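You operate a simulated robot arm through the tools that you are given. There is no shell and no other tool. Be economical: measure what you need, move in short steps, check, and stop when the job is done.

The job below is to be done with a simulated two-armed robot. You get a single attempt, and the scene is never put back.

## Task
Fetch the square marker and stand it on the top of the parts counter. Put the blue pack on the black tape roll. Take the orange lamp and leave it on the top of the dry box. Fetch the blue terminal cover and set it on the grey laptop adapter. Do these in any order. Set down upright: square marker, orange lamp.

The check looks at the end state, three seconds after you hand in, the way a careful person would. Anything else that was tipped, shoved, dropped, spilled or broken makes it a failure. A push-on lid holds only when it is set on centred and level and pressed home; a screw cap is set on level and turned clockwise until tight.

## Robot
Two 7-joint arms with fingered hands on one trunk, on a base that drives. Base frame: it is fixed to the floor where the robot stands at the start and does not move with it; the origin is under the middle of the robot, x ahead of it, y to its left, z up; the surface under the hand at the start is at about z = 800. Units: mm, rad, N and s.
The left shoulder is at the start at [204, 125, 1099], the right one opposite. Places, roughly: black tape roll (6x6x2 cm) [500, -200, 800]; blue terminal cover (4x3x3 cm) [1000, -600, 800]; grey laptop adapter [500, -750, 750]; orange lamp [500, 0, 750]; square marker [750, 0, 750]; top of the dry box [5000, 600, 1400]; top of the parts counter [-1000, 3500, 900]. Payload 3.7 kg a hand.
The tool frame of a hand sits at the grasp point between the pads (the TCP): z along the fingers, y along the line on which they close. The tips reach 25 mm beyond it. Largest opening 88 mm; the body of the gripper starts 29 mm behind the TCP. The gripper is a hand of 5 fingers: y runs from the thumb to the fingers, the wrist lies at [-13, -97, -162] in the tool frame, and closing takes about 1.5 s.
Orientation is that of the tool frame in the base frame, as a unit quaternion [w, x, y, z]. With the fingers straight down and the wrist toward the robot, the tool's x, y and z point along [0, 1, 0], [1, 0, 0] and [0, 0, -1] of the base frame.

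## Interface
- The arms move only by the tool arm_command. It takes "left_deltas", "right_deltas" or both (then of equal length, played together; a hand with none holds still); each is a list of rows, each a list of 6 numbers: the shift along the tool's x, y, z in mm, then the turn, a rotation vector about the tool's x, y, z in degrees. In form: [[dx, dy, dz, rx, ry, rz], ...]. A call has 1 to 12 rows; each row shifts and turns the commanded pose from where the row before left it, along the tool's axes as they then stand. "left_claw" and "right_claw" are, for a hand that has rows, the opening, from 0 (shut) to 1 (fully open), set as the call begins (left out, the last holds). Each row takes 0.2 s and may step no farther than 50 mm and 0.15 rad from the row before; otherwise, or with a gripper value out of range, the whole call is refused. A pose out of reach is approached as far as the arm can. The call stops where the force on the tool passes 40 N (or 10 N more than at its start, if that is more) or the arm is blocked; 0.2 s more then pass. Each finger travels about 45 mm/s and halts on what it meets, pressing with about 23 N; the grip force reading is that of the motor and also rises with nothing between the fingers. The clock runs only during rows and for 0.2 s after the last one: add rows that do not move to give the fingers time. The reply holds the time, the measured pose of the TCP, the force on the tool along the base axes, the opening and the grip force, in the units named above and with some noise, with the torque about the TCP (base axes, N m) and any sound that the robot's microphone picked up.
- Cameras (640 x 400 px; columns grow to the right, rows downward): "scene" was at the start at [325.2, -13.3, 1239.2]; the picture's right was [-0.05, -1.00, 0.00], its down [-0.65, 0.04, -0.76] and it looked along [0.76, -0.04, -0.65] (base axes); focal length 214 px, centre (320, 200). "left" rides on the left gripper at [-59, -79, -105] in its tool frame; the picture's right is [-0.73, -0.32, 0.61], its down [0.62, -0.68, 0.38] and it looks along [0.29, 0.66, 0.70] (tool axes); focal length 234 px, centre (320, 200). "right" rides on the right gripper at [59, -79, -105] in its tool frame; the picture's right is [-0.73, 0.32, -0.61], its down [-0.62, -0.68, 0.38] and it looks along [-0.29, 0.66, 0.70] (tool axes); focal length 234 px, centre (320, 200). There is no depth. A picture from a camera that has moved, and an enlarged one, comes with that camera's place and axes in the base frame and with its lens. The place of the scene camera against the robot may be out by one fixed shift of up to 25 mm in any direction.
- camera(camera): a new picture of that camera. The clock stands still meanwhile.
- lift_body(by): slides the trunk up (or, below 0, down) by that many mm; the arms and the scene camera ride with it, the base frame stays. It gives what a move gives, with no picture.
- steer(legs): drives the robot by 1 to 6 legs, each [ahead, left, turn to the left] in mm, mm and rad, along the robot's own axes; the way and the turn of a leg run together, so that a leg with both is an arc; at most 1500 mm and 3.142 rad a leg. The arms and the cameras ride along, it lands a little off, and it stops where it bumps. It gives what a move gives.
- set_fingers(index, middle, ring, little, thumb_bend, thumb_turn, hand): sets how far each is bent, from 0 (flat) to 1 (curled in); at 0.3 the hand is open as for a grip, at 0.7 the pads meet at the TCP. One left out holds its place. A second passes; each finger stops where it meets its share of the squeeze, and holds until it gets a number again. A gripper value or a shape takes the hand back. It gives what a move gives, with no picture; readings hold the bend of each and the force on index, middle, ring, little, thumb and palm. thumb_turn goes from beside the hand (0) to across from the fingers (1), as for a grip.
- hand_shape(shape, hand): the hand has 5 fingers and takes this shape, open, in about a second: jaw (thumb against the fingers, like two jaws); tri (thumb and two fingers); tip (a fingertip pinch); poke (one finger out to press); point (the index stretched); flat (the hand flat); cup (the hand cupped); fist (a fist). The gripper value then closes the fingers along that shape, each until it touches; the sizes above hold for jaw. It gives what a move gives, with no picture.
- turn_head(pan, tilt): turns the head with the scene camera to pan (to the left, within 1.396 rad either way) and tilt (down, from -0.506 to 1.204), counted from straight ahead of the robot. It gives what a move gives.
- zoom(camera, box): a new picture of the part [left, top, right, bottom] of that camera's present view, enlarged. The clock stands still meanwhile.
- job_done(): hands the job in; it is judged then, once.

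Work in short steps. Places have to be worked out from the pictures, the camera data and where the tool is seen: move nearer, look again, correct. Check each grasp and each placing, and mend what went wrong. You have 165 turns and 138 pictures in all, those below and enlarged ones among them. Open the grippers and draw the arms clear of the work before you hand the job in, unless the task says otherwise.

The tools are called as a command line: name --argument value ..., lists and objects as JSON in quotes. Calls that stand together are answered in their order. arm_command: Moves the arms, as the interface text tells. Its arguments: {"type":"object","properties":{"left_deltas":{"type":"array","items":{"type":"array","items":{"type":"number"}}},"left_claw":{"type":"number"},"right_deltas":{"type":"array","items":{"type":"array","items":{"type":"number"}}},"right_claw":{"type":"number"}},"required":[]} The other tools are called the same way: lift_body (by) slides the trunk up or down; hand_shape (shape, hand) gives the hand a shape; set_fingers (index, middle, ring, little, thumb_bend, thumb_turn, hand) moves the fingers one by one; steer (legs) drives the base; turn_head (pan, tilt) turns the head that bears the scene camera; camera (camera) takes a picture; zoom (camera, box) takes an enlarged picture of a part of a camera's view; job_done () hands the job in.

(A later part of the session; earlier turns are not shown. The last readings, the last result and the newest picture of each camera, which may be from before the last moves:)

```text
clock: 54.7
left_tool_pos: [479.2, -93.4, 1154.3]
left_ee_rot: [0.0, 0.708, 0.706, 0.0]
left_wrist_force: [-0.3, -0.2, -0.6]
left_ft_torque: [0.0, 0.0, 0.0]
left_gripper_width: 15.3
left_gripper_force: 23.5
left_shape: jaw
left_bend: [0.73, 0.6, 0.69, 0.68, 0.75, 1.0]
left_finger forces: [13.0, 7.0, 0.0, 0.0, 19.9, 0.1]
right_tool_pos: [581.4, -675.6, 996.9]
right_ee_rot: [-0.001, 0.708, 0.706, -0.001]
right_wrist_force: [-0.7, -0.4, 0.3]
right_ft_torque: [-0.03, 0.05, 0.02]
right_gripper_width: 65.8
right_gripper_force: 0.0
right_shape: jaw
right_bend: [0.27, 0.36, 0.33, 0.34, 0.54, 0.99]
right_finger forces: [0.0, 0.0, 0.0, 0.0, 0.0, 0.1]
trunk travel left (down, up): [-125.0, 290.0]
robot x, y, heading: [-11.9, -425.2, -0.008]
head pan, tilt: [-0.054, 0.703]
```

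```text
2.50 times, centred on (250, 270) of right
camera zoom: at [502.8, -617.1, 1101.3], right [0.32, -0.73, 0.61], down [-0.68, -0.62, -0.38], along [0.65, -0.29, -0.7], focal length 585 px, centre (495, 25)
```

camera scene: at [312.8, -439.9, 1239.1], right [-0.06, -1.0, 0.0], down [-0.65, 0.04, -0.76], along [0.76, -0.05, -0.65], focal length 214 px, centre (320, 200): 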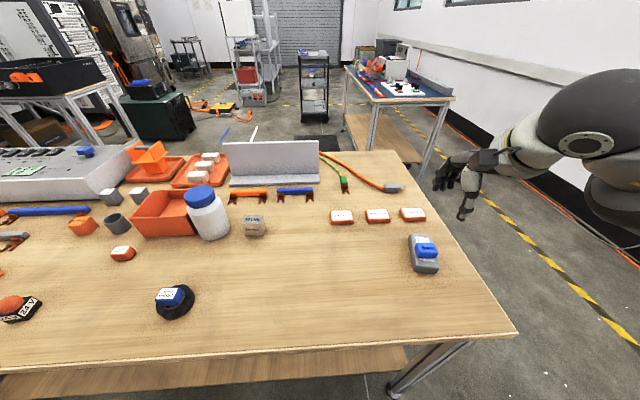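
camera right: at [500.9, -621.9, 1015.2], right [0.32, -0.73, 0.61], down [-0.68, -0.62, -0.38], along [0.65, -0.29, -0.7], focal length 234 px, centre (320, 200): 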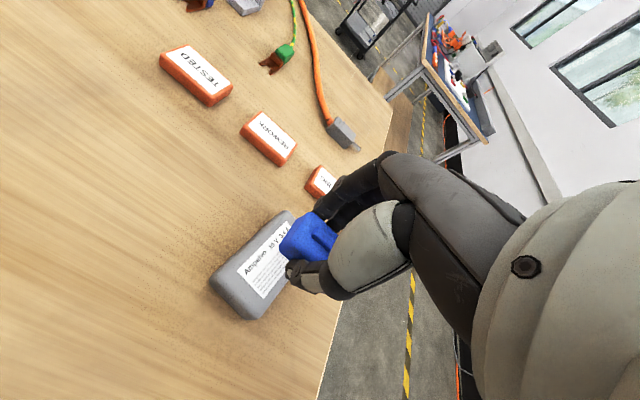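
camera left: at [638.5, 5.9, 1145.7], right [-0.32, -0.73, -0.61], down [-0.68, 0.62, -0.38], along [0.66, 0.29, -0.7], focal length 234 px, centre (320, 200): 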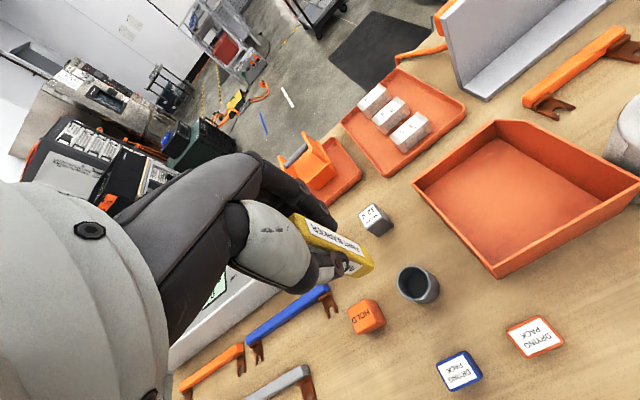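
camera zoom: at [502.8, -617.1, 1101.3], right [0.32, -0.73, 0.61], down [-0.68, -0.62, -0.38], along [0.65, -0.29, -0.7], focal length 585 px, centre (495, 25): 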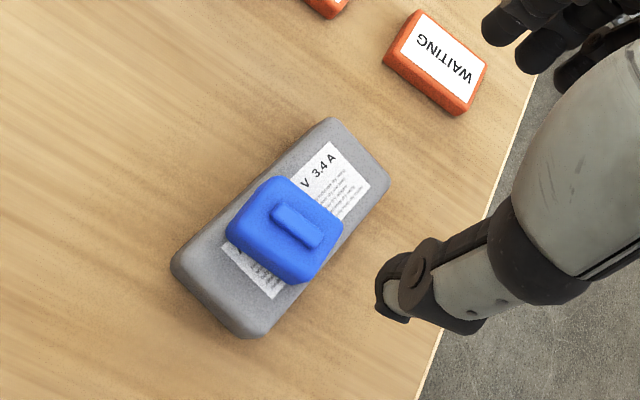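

Cover is on the adapter. Now I drive left so the right hand can take the orange lamp near (511, 115).

steer --legs '[[-50, 0, 0], [0, 690, 0.008]]'

camera --camera "scene"

camera --camera "right"

```text
clock: 61.5
left_tool_pos: [426.1, 577.2, 1152.0]
left_ee_rot: [0.0, 0.705, 0.709, 0.0]
left_wrist_force: [0.6, 0.1, -0.3]
left_ft_torque: [0.01, 0.01, 0.02]
left_gripper_width: 15.1
left_gripper_force: 22.5
left_shape: jaw
left_bend: [0.73, 0.6, 0.69, 0.68, 0.75, 1.0]
left_finger forces: [12.9, 7.0, 0.0, 0.1, 19.9, 0.1]
right_tool_pos: [532.1, -5.6, 997.5]
right_ee_rot: [0.0, 0.706, 0.708, 0.0]
right_wrist_force: [-0.4, -0.1, -0.8]
right_ft_torque: [0.0, -0.06, -0.05]
right_gripper_width: 65.9
right_gripper_force: 0.1
right_shape: jaw
right_bend: [0.27, 0.36, 0.33, 0.34, 0.54, 0.99]
right_finger forces: [0.1, 0.0, 0.0, 0.0, 0.0, 0.0]
trunk travel left (down, up): [-125.0, 290.0]
robot x, y, heading: [-59.8, 244.2, 0.001]
head pan, tilt: [-0.054, 0.703]
```

```text
83 pictures are left
camera scene: at [262.3, 229.3, 1239.2], right [-0.05, -1.0, 0.0], down [-0.65, 0.03, -0.76], along [0.76, -0.04, -0.65], focal length 214 px, centre (320, 200)
```

scene: 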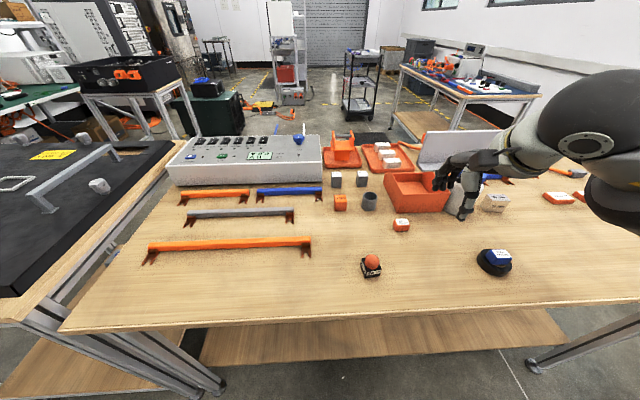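

```text
82 pictures are left
camera right: at [453.7, 53.4, 1101.1], right [0.33, -0.73, 0.61], down [-0.68, -0.63, -0.38], along [0.66, -0.29, -0.7], focal length 234 px, centre (320, 200)
```

right: 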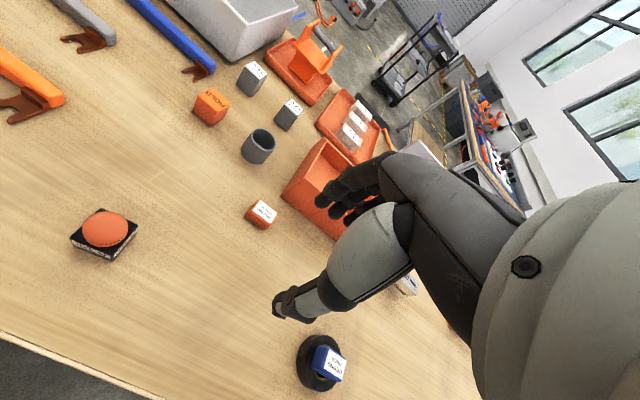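

Lamp at about (509, 115). Moving the right hand above it and looking closer.

arm_command --right_deltas '[[40, -6, 0, 0, 0, 0], [40, -6, 0, 0, 0, 0], [40, -6, 0, 0, 0, 0], [0, 0, 40, 0, 0, 0], [0, 0, 40, 0, 0, 0], [0, 0, 0, 0, 0, 0]]' --right_claw 1.0

camera --camera "right"

zoom --camera "scene" --box '[320, 230, 420, 300]'

```text
clock: 62.9
left_tool_pos: [426.8, 577.3, 1153.6]
left_ee_rot: [-0.001, 0.706, 0.709, 0.001]
left_wrist_force: [-0.5, -0.1, -0.2]
left_ft_torque: [-0.03, 0.03, 0.02]
left_gripper_width: 15.2
left_gripper_force: 23.4
left_shape: jaw
left_bend: [0.73, 0.6, 0.69, 0.68, 0.75, 1.0]
left_finger forces: [12.8, 7.0, 0.1, 0.1, 19.9, 0.0]
right_tool_pos: [508.0, 115.8, 915.3]
right_ee_rot: [-0.001, 0.706, 0.709, 0.002]
right_wrist_force: [0.1, -0.2, 0.4]
right_ft_torque: [0.01, 0.0, 0.05]
right_gripper_width: 87.6
right_gripper_force: 0.2
right_shape: jaw
right_bend: [0.3, 0.3, 0.3, 0.3, 0.3, 0.98]
right_finger forces: [0.1, 0.0, 0.1, 0.1, 0.0, 0.0]
trunk travel left (down, up): [-125.0, 290.0]
robot x, y, heading: [-61.9, 242.6, 0.001]
head pan, tilt: [-0.054, 0.703]
```

```text
81 pictures are left
camera right: at [429.8, 174.5, 1018.6], right [0.33, -0.73, 0.61], down [-0.68, -0.63, -0.38], along [0.66, -0.29, -0.7], focal length 234 px, centre (320, 200)
```

right: 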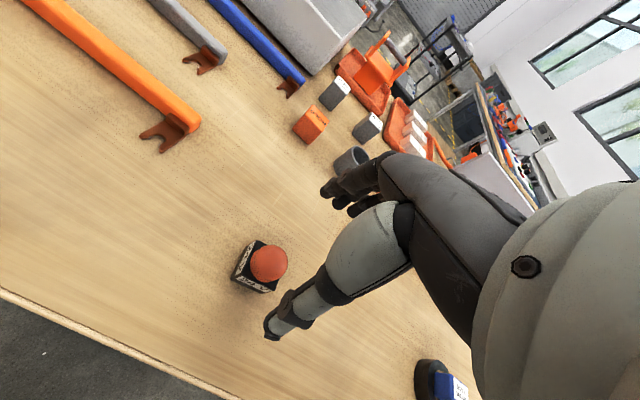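

```text
5.71 times, centred on (370, 265) of scene
camera zoom: at [262.1, 229.1, 1239.3], right [-0.05, -1.0, 0.0], down [-0.65, 0.03, -0.76], along [0.76, -0.04, -0.65], focal length 1226 px, centre (34, -171)
```

zoom: 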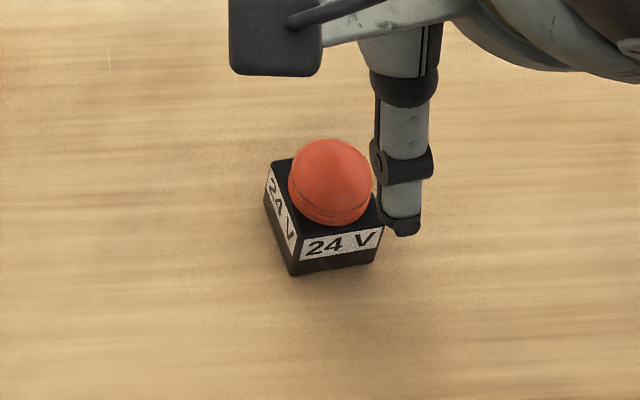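

Zooming on the lamp with the right camera to get its height and yaw.

zoom --camera "right" --box '[210, 220, 330, 310]'

```text
4.44 times, centred on (270, 265) of right
camera zoom: at [429.8, 174.5, 1018.6], right [0.33, -0.73, 0.61], down [-0.68, -0.63, -0.38], along [0.66, -0.29, -0.7], focal length 1041 px, centre (542, -89)
```

zoom: 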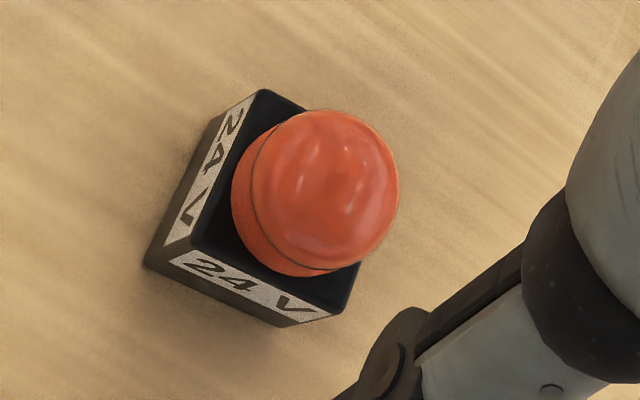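

Lamp base is 33 mm square at (511, 113.5), yaw ≈+7°, top ≈848. I yaw the hand to match and lower to z≈834.

arm_command --right_deltas '[[-2.3, 3, 0, 0, 0, -7], [0, 0, 30, 0, 0, 0], [0, 0, 26, 0, 0, 0], [0, 0, 25, 0, 0, 0], [0, 0, 0, 0, 0, 0]]'

zoom --camera "right" --box '[220, 130, 420, 340]'

zoom --camera "scene" --box '[310, 210, 430, 300]'

```text
clock: 64.1
left_tool_pos: [426.8, 578.0, 1153.9]
left_ee_rot: [0.0, 0.705, 0.709, 0.0]
left_wrist_force: [0.3, 0.7, -0.4]
left_ft_torque: [0.0, 0.0, -0.02]
left_gripper_width: 15.2
left_gripper_force: 22.7
left_shape: jaw
left_bend: [0.73, 0.6, 0.69, 0.68, 0.75, 1.0]
left_finger forces: [12.8, 6.9, 0.0, 0.0, 19.9, 0.0]
right_tool_pos: [512.4, 110.9, 836.6]
right_ee_rot: [-0.001, 0.661, 0.75, 0.0]
right_wrist_force: [-1.1, 0.9, 0.8]
right_ft_torque: [0.0, 0.0, -0.01]
right_gripper_width: 88.0
right_gripper_force: 0.1
right_shape: jaw
right_bend: [0.3, 0.3, 0.3, 0.3, 0.3, 0.98]
right_finger forces: [0.1, 0.0, 0.0, 0.0, 0.0, 0.0]
trunk travel left (down, up): [-125.0, 290.0]
robot x, y, heading: [-63.4, 242.4, -0.003]
head pan, tilt: [-0.054, 0.703]
```

```text
1.90 times, centred on (320, 235) of right
camera zoom: at [428.3, 160.1, 940.1], right [0.41, -0.68, 0.61], down [-0.6, -0.7, -0.38], along [0.69, -0.2, -0.7], focal length 446 px, centre (320, 133)
```

zoom: 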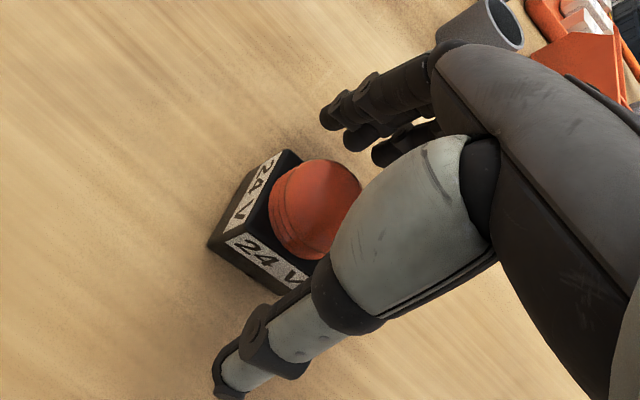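

```text
4.44 times, centred on (370, 255) of scene
camera zoom: at [262.2, 229.2, 1239.3], right [-0.05, -1.0, 0.0], down [-0.65, 0.03, -0.76], along [0.76, -0.04, -0.65], focal length 953 px, centre (98, -44)
```

zoom: 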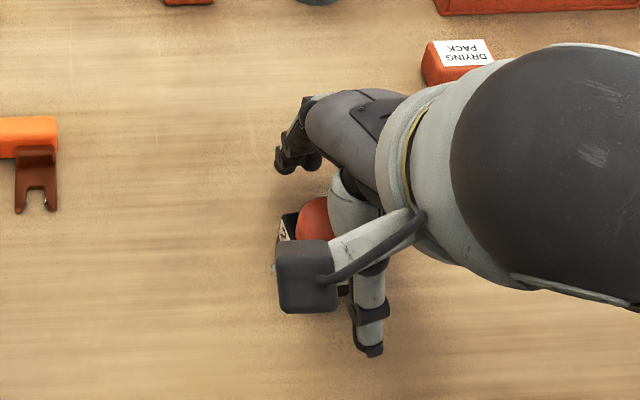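

Lamp centre (511, 114.5) vs TCP (512, 111). Shifting 3 mm and closing.

arm_command --right_deltas '[[3.3, -1, 2, 0, 0, 0], [0, 0, 0, 0, 0, 0]]'

arm_command --right_deltas '[[0, 0, 0, 0, 0, 0], [0, 0, 0, 0, 0, 0], [0, 0, 0, 0, 0, 0], [0, 0, 0, 0, 0, 0], [0, 0, 0, 0, 0, 0], [0, 0, 0, 0, 0, 0], [0, 0, 0, 0, 0, 0], [0, 0, 0, 0, 0, 0]]' --right_claw 0.0

zoom --camera "right" --box '[220, 130, 420, 340]'

```text
clock: 64.7
left_tool_pos: [427.0, 577.5, 1153.6]
left_ee_rot: [0.0, 0.706, 0.708, 0.0]
left_wrist_force: [-1.8, 0.0, -1.1]
left_ft_torque: [0.02, -0.01, -0.01]
left_gripper_width: 15.3
left_gripper_force: 23.3
left_shape: jaw
left_bend: [0.73, 0.6, 0.69, 0.68, 0.75, 1.0]
left_finger forces: [12.9, 7.0, 0.1, 0.0, 19.9, 0.1]
right_tool_pos: [513.2, 114.4, 835.0]
right_ee_rot: [0.0, 0.662, 0.749, 0.0]
right_wrist_force: [-1.1, -0.2, -0.3]
right_ft_torque: [-0.03, -0.02, 0.01]
right_gripper_width: 87.8
right_gripper_force: 0.1
right_shape: jaw
right_bend: [0.3, 0.3, 0.3, 0.3, 0.3, 0.98]
right_finger forces: [0.1, 0.1, 0.0, 0.1, 0.0, 0.0]
trunk travel left (down, up): [-125.0, 290.0]
robot x, y, heading: [-63.1, 243.1, 0.002]
head pan, tilt: [-0.054, 0.703]
```

```text
clock: 66.5
left_tool_pos: [427.4, 577.5, 1151.6]
left_ee_rot: [0.0, 0.706, 0.708, 0.001]
left_wrist_force: [-1.1, -0.2, -0.1]
left_ft_torque: [-0.01, -0.01, -0.01]
left_gripper_width: 15.2
left_gripper_force: 22.5
left_shape: jaw
left_bend: [0.73, 0.6, 0.69, 0.68, 0.75, 1.0]
left_finger forces: [12.9, 7.1, 0.0, 0.0, 19.9, 0.0]
right_tool_pos: [512.5, 114.2, 835.1]
right_ee_rot: [-0.001, 0.661, 0.75, 0.0]
right_wrist_force: [-0.3, -0.2, 0.4]
right_ft_torque: [0.02, 0.0, 0.03]
right_gripper_width: 29.0
right_gripper_force: 23.8
right_shape: jaw
right_bend: [0.74, 0.52, 0.58, 0.55, 0.74, 1.0]
right_finger forces: [12.4, 7.4, 0.0, 0.1, 19.7, 0.1]
trunk travel left (down, up): [-125.0, 290.0]
robot x, y, heading: [-60.8, 237.3, -0.001]
head pan, tilt: [-0.054, 0.703]
```

```text
1.90 times, centred on (320, 235) of right
camera zoom: at [428.5, 163.4, 938.6], right [0.41, -0.68, 0.61], down [-0.6, -0.7, -0.38], along [0.69, -0.2, -0.7], focal length 446 px, centre (320, 133)
```

zoom: 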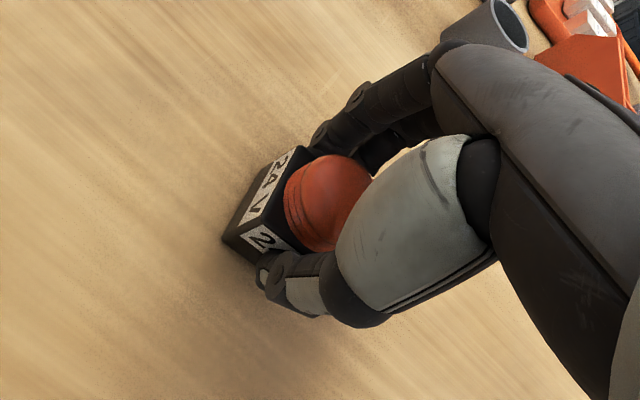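

Lamp gripped by its base. Lifting and viewing.

arm_command --right_deltas '[[0, 0, -20, 0, 0, 0], [0, 0, -40, 0, 0, 0], [0, 0, -45, 0, 0, 0], [0, 0, -45, 0, 0, 0], [0, 0, -45, 0, 0, 0], [0, 0, -45, 0, 0, 0], [0, 0, 0, 0, 0, 0]]'

camera --camera "right"

camera --camera "scene"

```text
clock: 68.1
left_tool_pos: [427.4, 578.5, 1152.8]
left_ee_rot: [-0.001, 0.706, 0.709, -0.001]
left_wrist_force: [-0.7, 0.0, 0.4]
left_ft_torque: [-0.01, 0.0, -0.01]
left_gripper_width: 14.9
left_gripper_force: 23.2
left_shape: jaw
left_bend: [0.73, 0.6, 0.69, 0.68, 0.75, 1.0]
left_finger forces: [12.9, 7.0, 0.1, 0.1, 19.9, 0.0]
right_tool_pos: [513.4, 113.1, 1077.5]
right_ee_rot: [-0.001, 0.661, 0.75, 0.0]
right_wrist_force: [-0.3, 0.7, -0.8]
right_ft_torque: [0.02, 0.0, 0.0]
right_gripper_width: 28.8
right_gripper_force: 22.7
right_shape: jaw
right_bend: [0.74, 0.52, 0.58, 0.55, 0.74, 1.0]
right_finger forces: [12.6, 7.3, 0.0, 0.0, 19.8, 0.0]
trunk travel left (down, up): [-125.0, 290.0]
robot x, y, heading: [-63.7, 241.5, 0.0]
head pan, tilt: [-0.054, 0.703]
```

```text
75 pictures are left
camera right: at [429.2, 161.2, 1180.7], right [0.41, -0.68, 0.61], down [-0.6, -0.7, -0.38], along [0.69, -0.2, -0.7], focal length 234 px, centre (320, 200)
```

right: 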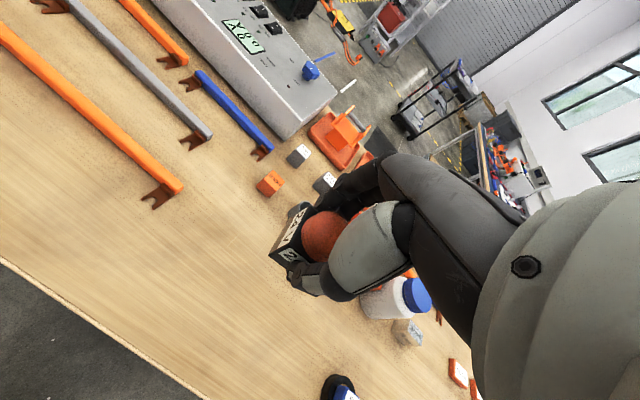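

```text
74 pictures are left
camera scene: at [262.8, 229.0, 1239.0], right [-0.05, -1.0, 0.0], down [-0.65, 0.03, -0.76], along [0.76, -0.04, -0.65], focal length 214 px, centre (320, 200)
```

scene: 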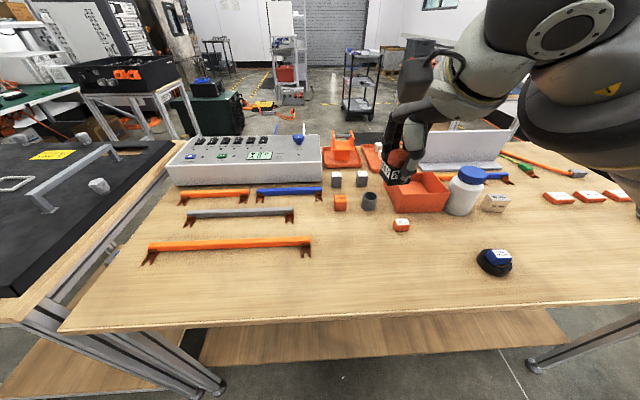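

Lamp is held upright. Before driving, I look around to the left for the parts counter and free floor.

turn_head --pan 1.39 --tilt 0.35

camera --camera "scene"

turn_head --pan -1.39 --tilt 0.45

camera --camera "scene"

```text
clock: 69.7
left_tool_pos: [426.3, 578.0, 1153.2]
left_ee_rot: [0.0, 0.706, 0.709, 0.0]
left_wrist_force: [0.3, -0.8, -0.4]
left_ft_torque: [-0.01, -0.02, -0.01]
left_gripper_width: 15.1
left_gripper_force: 22.9
left_shape: jaw
left_bend: [0.73, 0.6, 0.69, 0.68, 0.75, 1.0]
left_finger forces: [12.9, 7.0, 0.0, 0.0, 19.9, 0.0]
right_tool_pos: [513.9, 113.1, 1077.0]
right_ee_rot: [-0.002, 0.662, 0.75, 0.0]
right_wrist_force: [-0.6, -0.6, -0.8]
right_ft_torque: [-0.01, -0.01, 0.03]
right_gripper_width: 28.7
right_gripper_force: 23.7
right_shape: jaw
right_bend: [0.74, 0.52, 0.58, 0.55, 0.74, 1.0]
right_finger forces: [12.5, 7.3, 0.0, 0.0, 19.8, 0.0]
trunk travel left (down, up): [-125.0, 290.0]
robot x, y, heading: [-61.0, 241.3, 0.003]
head pan, tilt: [1.389, 0.351]
```

```text
73 pictures are left
camera scene: at [194.3, 325.2, 1270.9], right [0.98, -0.18, 0.0], down [-0.06, -0.34, -0.94], along [0.17, 0.92, -0.34], focal length 214 px, centre (320, 200)
```

scene: 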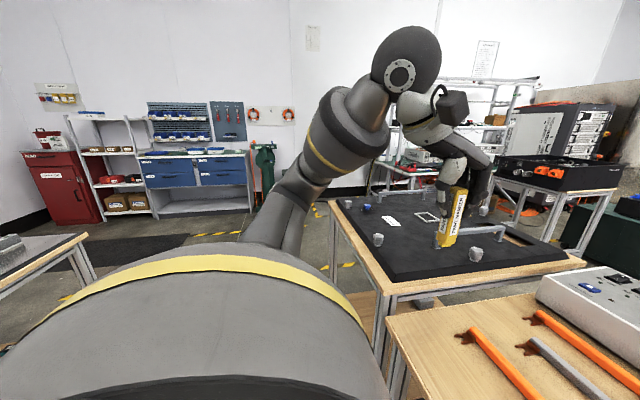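

```text
clock: 72.1
left_tool_pos: [426.6, 577.3, 1152.9]
left_ee_rot: [0.0, 0.706, 0.709, 0.001]
left_wrist_force: [0.4, -0.2, -0.4]
left_ft_torque: [-0.01, -0.01, 0.01]
left_gripper_width: 15.0
left_gripper_force: 22.6
left_shape: jaw
left_bend: [0.73, 0.6, 0.69, 0.68, 0.75, 1.0]
left_finger forces: [12.9, 7.0, 0.0, 0.0, 20.0, 0.0]
right_tool_pos: [514.1, 112.0, 1076.8]
right_ee_rot: [-0.001, 0.661, 0.751, 0.0]
right_wrist_force: [0.4, 0.6, -0.3]
right_ft_torque: [-0.01, 0.0, -0.04]
right_gripper_width: 28.7
right_gripper_force: 23.2
right_shape: jaw
right_bend: [0.74, 0.52, 0.58, 0.55, 0.74, 1.0]
right_finger forces: [12.5, 7.3, 0.0, 0.1, 19.8, 0.1]
trunk travel left (down, up): [-125.0, 290.0]
robot x, y, heading: [-64.2, 240.6, 0.004]
head pan, tilt: [-1.389, 0.45]
```

```text
72 pictures are left
camera scene: at [194.5, 143.2, 1261.7], right [-0.98, -0.18, 0.0], down [-0.08, 0.43, -0.9], along [0.17, -0.89, -0.44], focal length 214 px, centre (320, 200)
```

scene: 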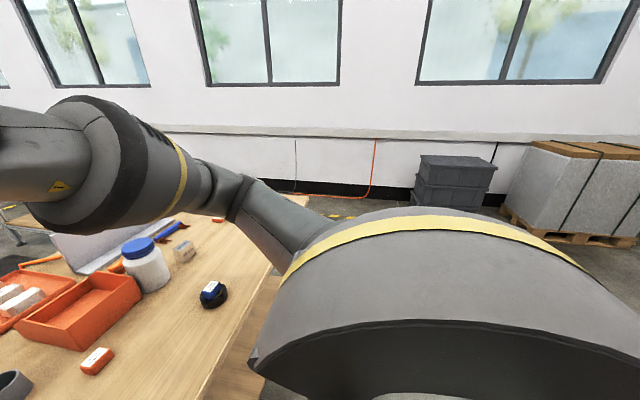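

Marker is hanging vertical. The blue-drawer counter by the far left wall matches the parts counter; there is a free aisle between x≈-700 and 500. I back off and turn left.

steer --legs '[[-150, 0, 0], [0, 0, 1.571]]'

turn_head --pan 0.0 --tilt 0.4

camera --camera "scene"

```text
clock: 77.2
left_tool_pos: [-514.1, 753.1, 1152.8]
left_ee_rot: [0.0, 0.033, 0.999, -0.001]
left_wrist_force: [0.1, 0.0, -0.2]
left_ft_torque: [-0.03, -0.01, -0.02]
left_gripper_width: 15.0
left_gripper_force: 22.6
left_shape: jaw
left_bend: [0.73, 0.6, 0.69, 0.68, 0.76, 1.0]
left_finger forces: [12.9, 6.8, 0.1, 0.0, 19.6, 0.0]
right_tool_pos: [-43.3, 808.8, 1077.0]
right_ee_rot: [-0.001, -0.029, 1.0, 0.0]
right_wrist_force: [-0.4, -0.9, -0.2]
right_ft_torque: [-0.01, -0.02, 0.06]
right_gripper_width: 28.5
right_gripper_force: 23.4
right_shape: jaw
right_bend: [0.74, 0.52, 0.58, 0.55, 0.75, 1.0]
right_finger forces: [12.4, 7.2, 0.0, 0.0, 19.5, 0.0]
trunk travel left (down, up): [-125.0, 290.0]
robot x, y, heading: [-213.9, 244.2, 1.507]
head pan, tilt: [-1.389, 0.45]
```

```text
clock: 78.7
left_tool_pos: [-512.3, 753.0, 1152.7]
left_ee_rot: [0.0, 0.033, 0.999, 0.0]
left_wrist_force: [0.0, -0.8, 0.5]
left_ft_torque: [0.0, -0.03, -0.05]
left_gripper_width: 14.7
left_gripper_force: 23.0
left_shape: jaw
left_bend: [0.73, 0.6, 0.69, 0.68, 0.76, 1.0]
left_finger forces: [12.8, 6.8, 0.1, 0.1, 19.5, 0.0]
right_tool_pos: [-44.0, 809.4, 1076.8]
right_ee_rot: [-0.001, -0.029, 1.0, -0.002]
right_wrist_force: [-0.4, -0.2, -0.2]
right_ft_torque: [-0.03, 0.0, 0.0]
right_gripper_width: 29.0
right_gripper_force: 23.2
right_shape: jaw
right_bend: [0.74, 0.52, 0.58, 0.55, 0.75, 1.0]
right_finger forces: [12.4, 7.0, 0.0, 0.0, 19.4, 0.0]
trunk travel left (down, up): [-125.0, 290.0]
robot x, y, heading: [-209.6, 245.7, 1.508]
head pan, tilt: [0.0, 0.4]
```

```text
71 pictures are left
camera scene: at [-183.0, 558.3, 1266.4], right [1.0, -0.07, 0.0], down [-0.03, -0.39, -0.92], along [0.06, 0.92, -0.39], focal length 214 px, centre (320, 200)
```

scene: 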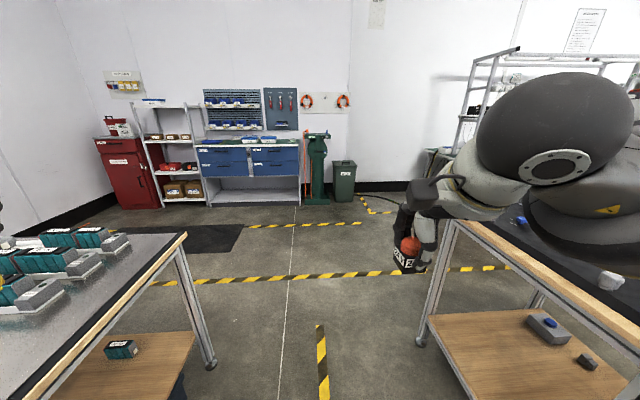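

Counter front edge appears around y≈2900, x from -1290 to -240. I straighten and drive 1300 ahead through the aisle, then look again.

steer --legs '[[0, 0, 0.063], [1300, 0, 0]]'

turn_head --pan 0.35 --tilt 0.4

camera --camera "scene"

```text
clock: 85.6
left_tool_pos: [-519.8, 2030.7, 1153.3]
left_ee_rot: [0.0, 0.012, 1.0, 0.0]
left_wrist_force: [0.0, 0.3, -0.2]
left_ft_torque: [-0.04, -0.03, 0.01]
left_gripper_width: 14.8
left_gripper_force: 22.9
left_shape: jaw
left_bend: [0.73, 0.6, 0.69, 0.68, 0.76, 1.0]
left_finger forces: [12.7, 6.8, 0.1, 0.0, 19.6, 0.1]
right_tool_pos: [-52.0, 2106.0, 1076.7]
right_ee_rot: [-0.001, -0.05, 0.999, 0.0]
right_wrist_force: [-0.1, 0.8, -0.9]
right_ft_torque: [0.0, -0.01, -0.03]
right_gripper_width: 28.6
right_gripper_force: 22.9
right_shape: jaw
right_bend: [0.74, 0.52, 0.58, 0.55, 0.75, 1.0]
right_finger forces: [12.5, 7.1, 0.0, 0.0, 19.5, 0.0]
trunk travel left (down, up): [-125.0, 290.0]
robot x, y, heading: [-198.1, 1533.7, 1.548]
head pan, tilt: [0.0, 0.4]
```

```text
clock: 86.5
left_tool_pos: [-519.3, 2030.3, 1153.4]
left_ee_rot: [0.001, 0.011, 1.0, 0.0]
left_wrist_force: [0.1, -0.1, -0.3]
left_ft_torque: [-0.01, 0.01, 0.01]
left_gripper_width: 14.9
left_gripper_force: 22.6
left_shape: jaw
left_bend: [0.73, 0.6, 0.69, 0.68, 0.76, 1.0]
left_finger forces: [12.7, 6.8, 0.0, 0.0, 19.6, 0.1]
right_tool_pos: [-53.2, 2106.6, 1076.7]
right_ee_rot: [-0.001, -0.049, 0.999, -0.001]
right_wrist_force: [-1.1, 0.3, -1.0]
right_ft_torque: [-0.01, 0.03, 0.0]
right_gripper_width: 28.7
right_gripper_force: 22.5
right_shape: jaw
right_bend: [0.74, 0.52, 0.58, 0.55, 0.75, 1.0]
right_finger forces: [12.5, 7.1, 0.1, 0.0, 19.5, 0.0]
trunk travel left (down, up): [-125.0, 290.0]
robot x, y, heading: [-196.1, 1530.4, 1.552]
head pan, tilt: [0.351, 0.4]
```

```text
70 pictures are left
camera scene: at [-213.0, 1844.7, 1266.4], right [0.95, 0.32, 0.0], down [0.13, -0.37, -0.92], along [-0.3, 0.87, -0.39], focal length 214 px, centre (320, 200)
```

scene: 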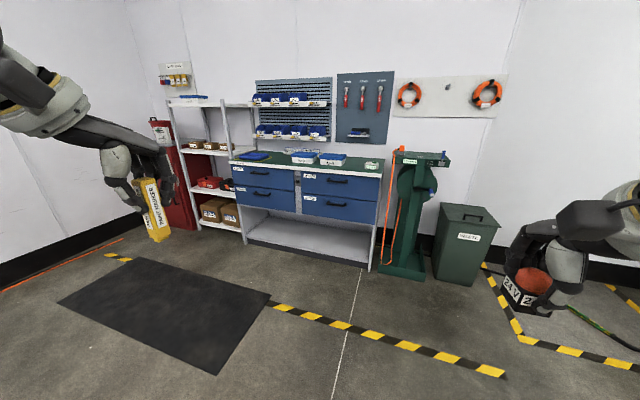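

Counter front edge ≈ y 3100, x -1340…-273, with bins at the back and free green mat in front. I strafe left 320 and drive 850 ahead.

steer --legs '[[0, 320, 0.02], [850, 0, 0]]'

turn_head --pan 0.2 --tilt 0.6

camera --camera "scene"

camera --camera "left"

```text
clock: 89.3
left_tool_pos: [-795.8, 2027.0, 1154.1]
left_ee_rot: [0.0, -0.001, 1.0, 0.0]
left_wrist_force: [-0.3, 0.0, -0.4]
left_ft_torque: [-0.04, -0.01, 0.01]
left_gripper_width: 15.1
left_gripper_force: 23.6
left_shape: jaw
left_bend: [0.73, 0.6, 0.69, 0.68, 0.76, 1.0]
left_finger forces: [12.8, 6.9, 0.1, 0.0, 19.6, 0.0]
right_tool_pos: [-331.4, 2114.5, 1076.7]
right_ee_rot: [-0.001, -0.064, 0.998, -0.001]
right_wrist_force: [0.1, -0.4, 0.3]
right_ft_torque: [0.0, 0.03, -0.01]
right_gripper_width: 28.3
right_gripper_force: 23.0
right_shape: jaw
right_bend: [0.74, 0.52, 0.58, 0.55, 0.75, 1.0]
right_finger forces: [12.5, 7.1, 0.0, 0.1, 19.5, 0.0]
trunk travel left (down, up): [-125.0, 290.0]
robot x, y, heading: [-460.1, 1536.4, 1.573]
head pan, tilt: [0.351, 0.4]
stopped in leg 1: the robot was blocked; the commanded pose is now the measured one
```

```text
clock: 90.0
left_tool_pos: [-796.6, 2027.8, 1152.9]
left_ee_rot: [0.0, 0.0, 1.0, -0.001]
left_wrist_force: [0.3, -0.1, -1.0]
left_ft_torque: [0.0, 0.01, 0.0]
left_gripper_width: 15.2
left_gripper_force: 23.5
left_shape: jaw
left_bend: [0.73, 0.6, 0.69, 0.68, 0.76, 1.0]
left_finger forces: [12.9, 6.9, 0.0, 0.1, 19.8, 0.0]
right_tool_pos: [-330.9, 2112.9, 1076.7]
right_ee_rot: [-0.001, -0.063, 0.998, -0.001]
right_wrist_force: [-0.3, 0.7, -0.4]
right_ft_torque: [0.01, 0.0, -0.02]
right_gripper_width: 28.6
right_gripper_force: 23.3
right_shape: jaw
right_bend: [0.74, 0.52, 0.58, 0.55, 0.75, 1.0]
right_finger forces: [12.4, 7.1, 0.1, 0.0, 19.5, 0.1]
trunk travel left (down, up): [-125.0, 290.0]
robot x, y, heading: [-459.4, 1538.6, 1.57]
head pan, tilt: [0.201, 0.6]
```

```text
69 pictures are left
camera scene: at [-471.7, 1848.2, 1248.2], right [0.98, 0.2, 0.0], down [0.11, -0.55, -0.83], along [-0.17, 0.81, -0.56], focal length 214 px, centre (320, 200)
```

scene: 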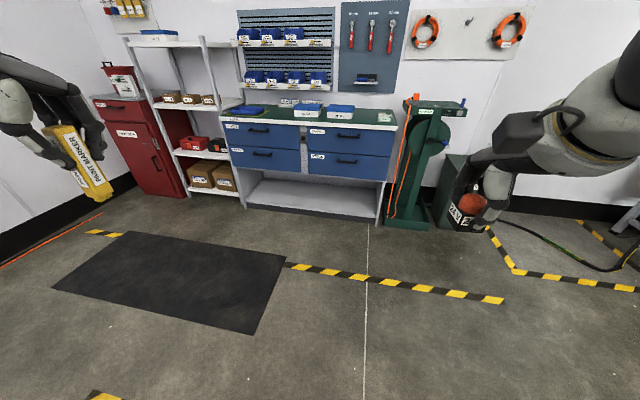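

```text
68 pictures are left
camera left: at [-737.4, 1947.4, 1258.1], right [0.73, -0.32, -0.61], down [-0.62, -0.68, -0.38], along [-0.29, 0.66, -0.7], focal length 234 px, centre (320, 200)
```

left: 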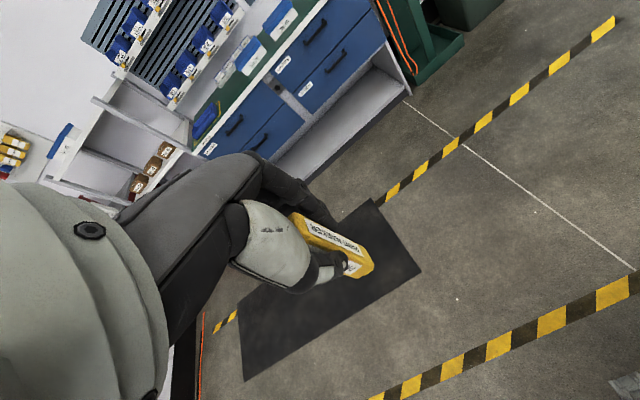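

The base bumped something on the left (the side table corner). I ease 50 mm to the right and drive ahead.

steer --legs '[[0, -50, 0], [850, 0, 0]]'

camera --camera "scene"

camera --camera "left"

```text
clock: 95.4
left_tool_pos: [-728.8, 2919.9, 1153.9]
left_ee_rot: [0.001, 0.009, 1.0, -0.001]
left_wrist_force: [-0.2, 0.0, 0.1]
left_ft_torque: [0.02, 0.01, 0.01]
left_gripper_width: 15.1
left_gripper_force: 22.7
left_shape: jaw
left_bend: [0.73, 0.6, 0.69, 0.68, 0.76, 1.0]
left_finger forces: [12.7, 7.0, 0.0, 0.0, 19.7, 0.0]
right_tool_pos: [-263.8, 2996.5, 1076.2]
right_ee_rot: [0.0, -0.054, 0.999, -0.001]
right_wrist_force: [-0.2, -0.2, -0.5]
right_ft_torque: [-0.02, -0.03, -0.02]
right_gripper_width: 28.4
right_gripper_force: 22.9
right_shape: jaw
right_bend: [0.74, 0.52, 0.58, 0.55, 0.75, 1.0]
right_finger forces: [12.3, 7.1, 0.0, 0.0, 19.5, 0.1]
trunk travel left (down, up): [-125.0, 290.0]
robot x, y, heading: [-404.3, 2424.9, 1.555]
head pan, tilt: [0.201, 0.6]
```

```text
67 pictures are left
camera scene: at [-408.5, 2734.4, 1248.1], right [0.98, 0.18, 0.0], down [0.1, -0.56, -0.82], along [-0.15, 0.81, -0.57], focal length 214 px, centre (320, 200)
```

scene: 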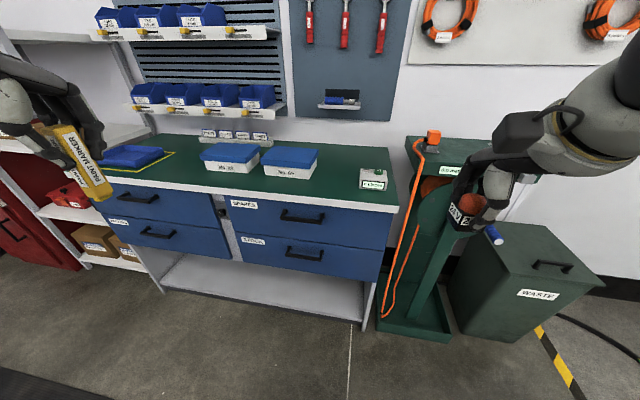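

```text
66 pictures are left
camera left: at [-672.4, 2838.6, 1258.1], right [0.72, -0.34, -0.61], down [-0.64, -0.67, -0.38], along [-0.28, 0.66, -0.7], focal length 234 px, centre (320, 200)
```

left: 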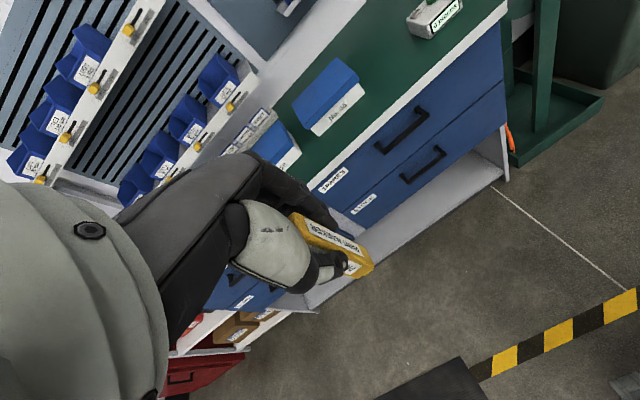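

Free spot between the blue tray and the bins: about (-1020, 3320). I strafe left 290 and go 170 ahead so the left hand is in comfortable reach.

steer --legs '[[0, 290, 0.015], [170, 0, 0]]'

turn_head --pan 0.5 --tilt 0.7

camera --camera "scene"

camera --camera "left"

```text
clock: 99.6
left_tool_pos: [-1026.5, 3084.6, 1153.0]
left_ee_rot: [0.001, -0.001, 1.0, 0.0]
left_wrist_force: [-0.6, 0.8, -0.6]
left_ft_torque: [-0.02, -0.04, 0.0]
left_gripper_width: 14.8
left_gripper_force: 22.9
left_shape: jaw
left_bend: [0.73, 0.6, 0.69, 0.68, 0.76, 1.0]
left_finger forces: [12.9, 6.9, 0.1, 0.1, 19.7, 0.1]
right_tool_pos: [-562.7, 3170.6, 1075.7]
right_ee_rot: [-0.001, -0.063, 0.998, -0.001]
right_wrist_force: [0.9, 0.3, -0.6]
right_ft_torque: [-0.01, 0.04, 0.05]
right_gripper_width: 28.5
right_gripper_force: 23.0
right_shape: jaw
right_bend: [0.74, 0.52, 0.58, 0.55, 0.75, 1.0]
right_finger forces: [12.4, 7.1, 0.0, 0.2, 19.5, 0.0]
trunk travel left (down, up): [-125.0, 290.0]
robot x, y, heading: [-690.0, 2593.3, 1.575]
head pan, tilt: [0.201, 0.6]
```

```text
clock: 100.4
left_tool_pos: [-1026.7, 3084.3, 1154.0]
left_ee_rot: [0.0, -0.001, 1.0, 0.0]
left_wrist_force: [-0.7, 0.0, 0.6]
left_ft_torque: [0.01, 0.01, 0.03]
left_gripper_width: 14.7
left_gripper_force: 23.4
left_shape: jaw
left_bend: [0.73, 0.6, 0.69, 0.68, 0.76, 1.0]
left_finger forces: [12.8, 6.9, 0.0, 0.0, 19.7, 0.1]
right_tool_pos: [-562.8, 3169.8, 1076.9]
right_ee_rot: [0.0, -0.063, 0.998, 0.0]
right_wrist_force: [0.4, -0.2, -0.6]
right_ft_torque: [0.01, 0.0, 0.0]
right_gripper_width: 28.4
right_gripper_force: 22.9
right_shape: jaw
right_bend: [0.74, 0.52, 0.58, 0.55, 0.75, 1.0]
right_finger forces: [12.4, 7.1, 0.0, 0.1, 19.4, 0.0]
trunk travel left (down, up): [-125.0, 290.0]
robot x, y, heading: [-690.6, 2597.3, 1.58]
head pan, tilt: [0.499, 0.7]
```

```text
65 pictures are left
camera scene: at [-725.4, 2893.2, 1239.6], right [0.88, 0.48, 0.0], down [0.31, -0.57, -0.77], along [-0.37, 0.67, -0.64], focal length 214 px, centre (320, 200)
```

scene: 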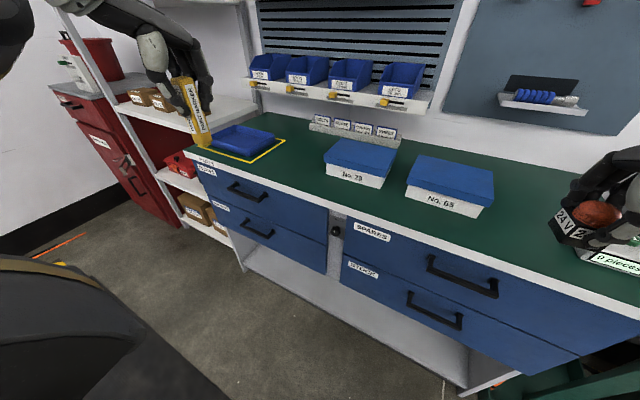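

```text
64 pictures are left
camera left: at [-968.0, 3004.6, 1258.2], right [0.73, -0.32, -0.61], down [-0.62, -0.68, -0.38], along [-0.29, 0.66, -0.7], focal length 234 px, centre (320, 200)
```

left: 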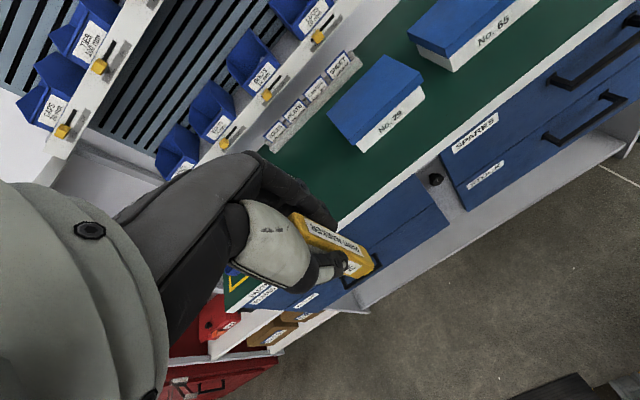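

Spot chosen: (-1050, 3335), counter top ≈900. Moving the left hand there at z≈1030.

arm_command --left_deltas '[[4, 42, 0, 0, 0, 0], [4, 42, 0, 0, 0, 0], [4, 42, 0, 0, 0, 0], [4, 42, 0, 0, 0, 0], [4, 42, 0, 0, 0, 0], [4, 40, 0, 0, 0, 0], [0, 0, 41, 0, 0, 0], [0, 0, 41, 0, 0, 0], [0, 0, 41, 0, 0, 0], [0, 0, 0, 0, 0, 0]]'

camera --camera "left"

zoom --camera "scene" --box '[180, 50, 380, 220]'

```text
clock: 102.6
left_tool_pos: [-1049.2, 3333.3, 1030.8]
left_ee_rot: [0.0, -0.001, 1.0, 0.001]
left_wrist_force: [0.2, -0.1, -0.3]
left_ft_torque: [-0.01, 0.0, 0.02]
left_gripper_width: 14.9
left_gripper_force: 22.9
left_shape: jaw
left_bend: [0.73, 0.6, 0.69, 0.68, 0.76, 1.0]
left_finger forces: [12.8, 6.8, 0.0, 0.0, 19.6, 0.0]
right_tool_pos: [-562.1, 3169.8, 1076.6]
right_ee_rot: [-0.001, -0.063, 0.998, -0.001]
right_wrist_force: [0.4, 0.3, -0.1]
right_ft_torque: [-0.03, -0.01, -0.01]
right_gripper_width: 28.8
right_gripper_force: 23.0
right_shape: jaw
right_bend: [0.74, 0.52, 0.58, 0.55, 0.75, 1.0]
right_finger forces: [12.5, 7.1, 0.0, 0.0, 19.5, 0.0]
trunk travel left (down, up): [-125.0, 290.0]
robot x, y, heading: [-691.3, 2594.6, 1.573]
head pan, tilt: [0.499, 0.7]
```

```text
63 pictures are left
camera left: at [-990.8, 3254.0, 1135.5], right [0.73, -0.32, -0.61], down [-0.62, -0.68, -0.38], along [-0.29, 0.66, -0.69], focal length 234 px, centre (320, 200)
```

left: 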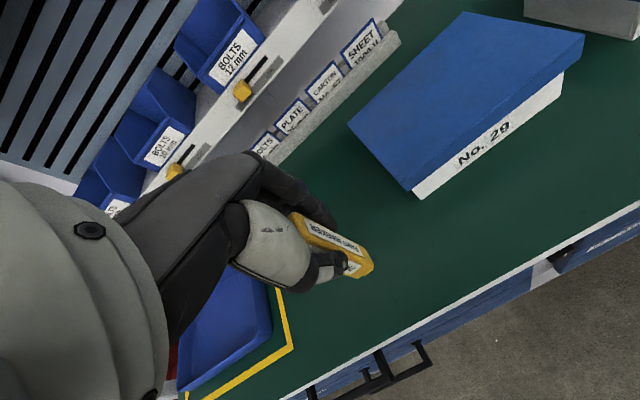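

```text
2.35 times, centred on (280, 135) of scene
camera zoom: at [-725.3, 2892.8, 1239.7], right [0.88, 0.48, 0.0], down [0.31, -0.57, -0.77], along [-0.37, 0.67, -0.64], focal length 505 px, centre (414, 353)
```

zoom: 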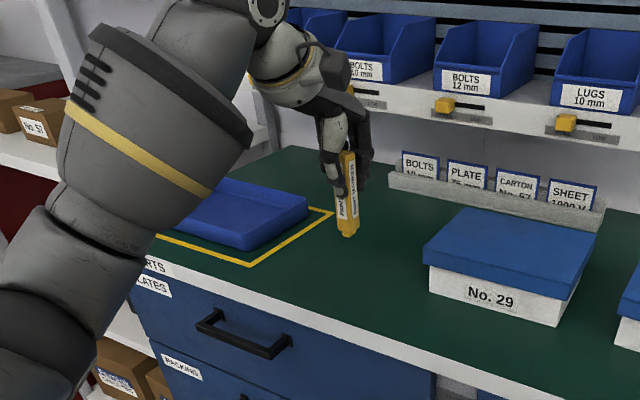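

Zooming closely on the marker to judge its tilt.

zoom --camera "scene" --box '[265, 95, 325, 155]'

zoom --camera "left" --box '[250, 180, 400, 300]'

```text
6.67 times, centred on (295, 125) of scene
camera zoom: at [-725.3, 2892.8, 1239.7], right [0.88, 0.48, 0.0], down [0.31, -0.57, -0.77], along [-0.37, 0.67, -0.64], focal length 1430 px, centre (487, 700)
```

zoom: 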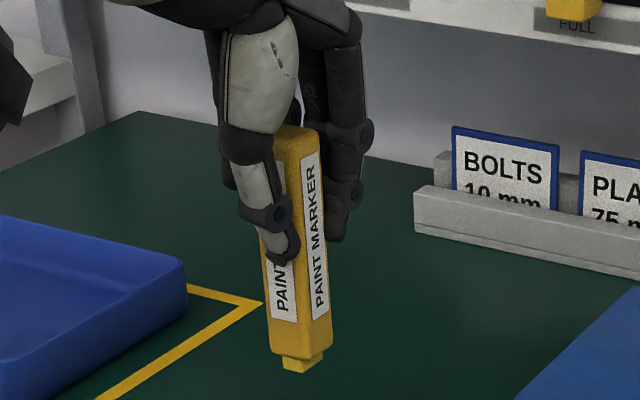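

```text
3.33 times, centred on (325, 240) of left
camera zoom: at [-990.8, 3254.0, 1135.5], right [0.73, -0.32, -0.61], down [-0.62, -0.68, -0.38], along [-0.29, 0.66, -0.69], focal length 781 px, centre (303, 67)
```

zoom: 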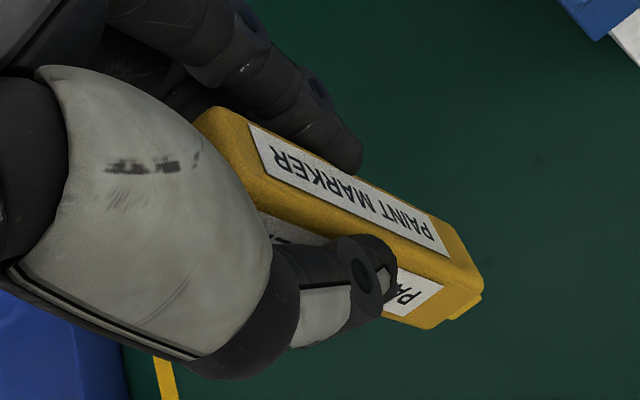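

There is a narrower stub at the lower end of the marker; I look closer to decide which end is the base.

zoom --camera "left" --box '[330, 235, 390, 285]'

zoom --camera "scene" --box '[283, 105, 323, 155]'

```text
8.00 times, centred on (360, 260) of left
camera zoom: at [-990.8, 3254.0, 1135.5], right [0.73, -0.32, -0.61], down [-0.62, -0.68, -0.38], along [-0.29, 0.66, -0.69], focal length 1873 px, centre (0, -280)
```

zoom: 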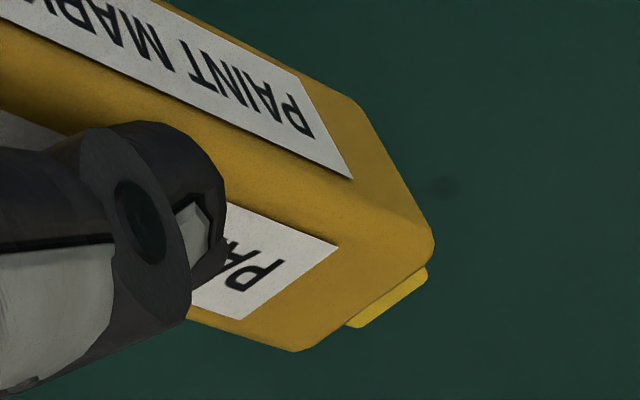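

```text
8.00 times, centred on (303, 130) of scene
camera zoom: at [-725.3, 2892.8, 1239.7], right [0.88, 0.48, 0.0], down [0.31, -0.57, -0.77], along [-0.37, 0.67, -0.64], focal length 1716 px, centre (456, 760)
```

zoom: 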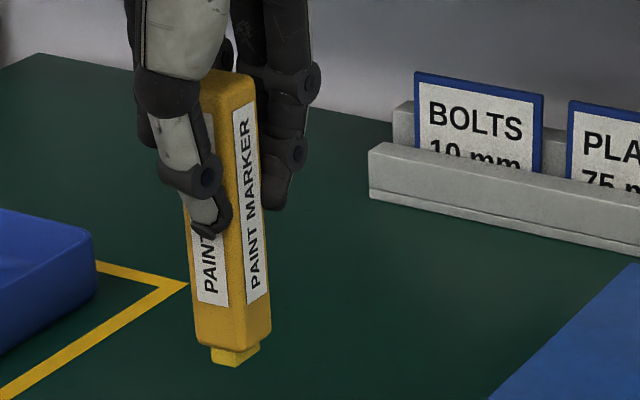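

The marker hangs within about 1–2° of vertical, so I keep it the way it stood. Lowering toward the counter, then in small steps for contact.

arm_command --left_deltas '[[0, 0, 20, 0, 0, 0], [0, 0, 15, 0, 0, 0], [0, 0, 0, 0, 0, 0]]'

zoom --camera "scene" --box '[263, 105, 323, 175]'

```text
clock: 103.4
left_tool_pos: [-1052.2, 3331.9, 994.2]
left_ee_rot: [0.0, -0.002, 1.0, 0.0]
left_wrist_force: [-0.4, -0.5, -0.4]
left_ft_torque: [-0.01, -0.04, -0.04]
left_gripper_width: 15.0
left_gripper_force: 23.0
left_shape: jaw
left_bend: [0.73, 0.6, 0.69, 0.68, 0.76, 1.0]
left_finger forces: [12.8, 6.8, 0.0, 0.0, 19.6, 0.0]
right_tool_pos: [-562.7, 3169.3, 1077.4]
right_ee_rot: [0.0, -0.063, 0.998, -0.001]
right_wrist_force: [0.9, 0.2, -0.9]
right_ft_torque: [0.0, -0.01, 0.02]
right_gripper_width: 28.7
right_gripper_force: 23.1
right_shape: jaw
right_bend: [0.74, 0.52, 0.58, 0.55, 0.75, 1.0]
right_finger forces: [12.4, 7.1, 0.0, 0.0, 19.4, 0.0]
trunk travel left (down, up): [-125.0, 290.0]
robot x, y, heading: [-694.6, 2594.0, 1.571]
head pan, tilt: [0.499, 0.7]
```

```text
5.71 times, centred on (293, 140) of scene
camera zoom: at [-725.4, 2893.0, 1239.6], right [0.88, 0.48, 0.0], down [0.31, -0.57, -0.76], along [-0.37, 0.67, -0.64], focal length 1226 px, centre (474, 543)
```

zoom: 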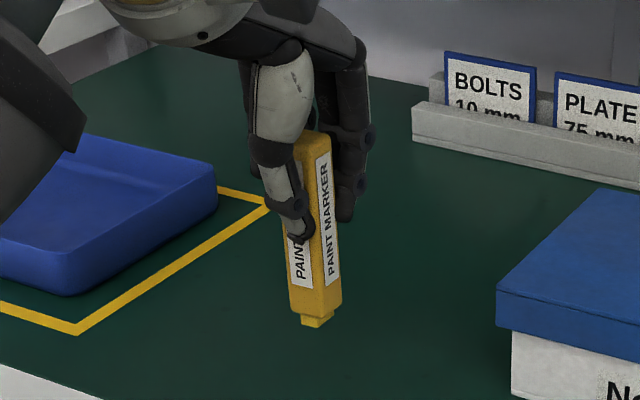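

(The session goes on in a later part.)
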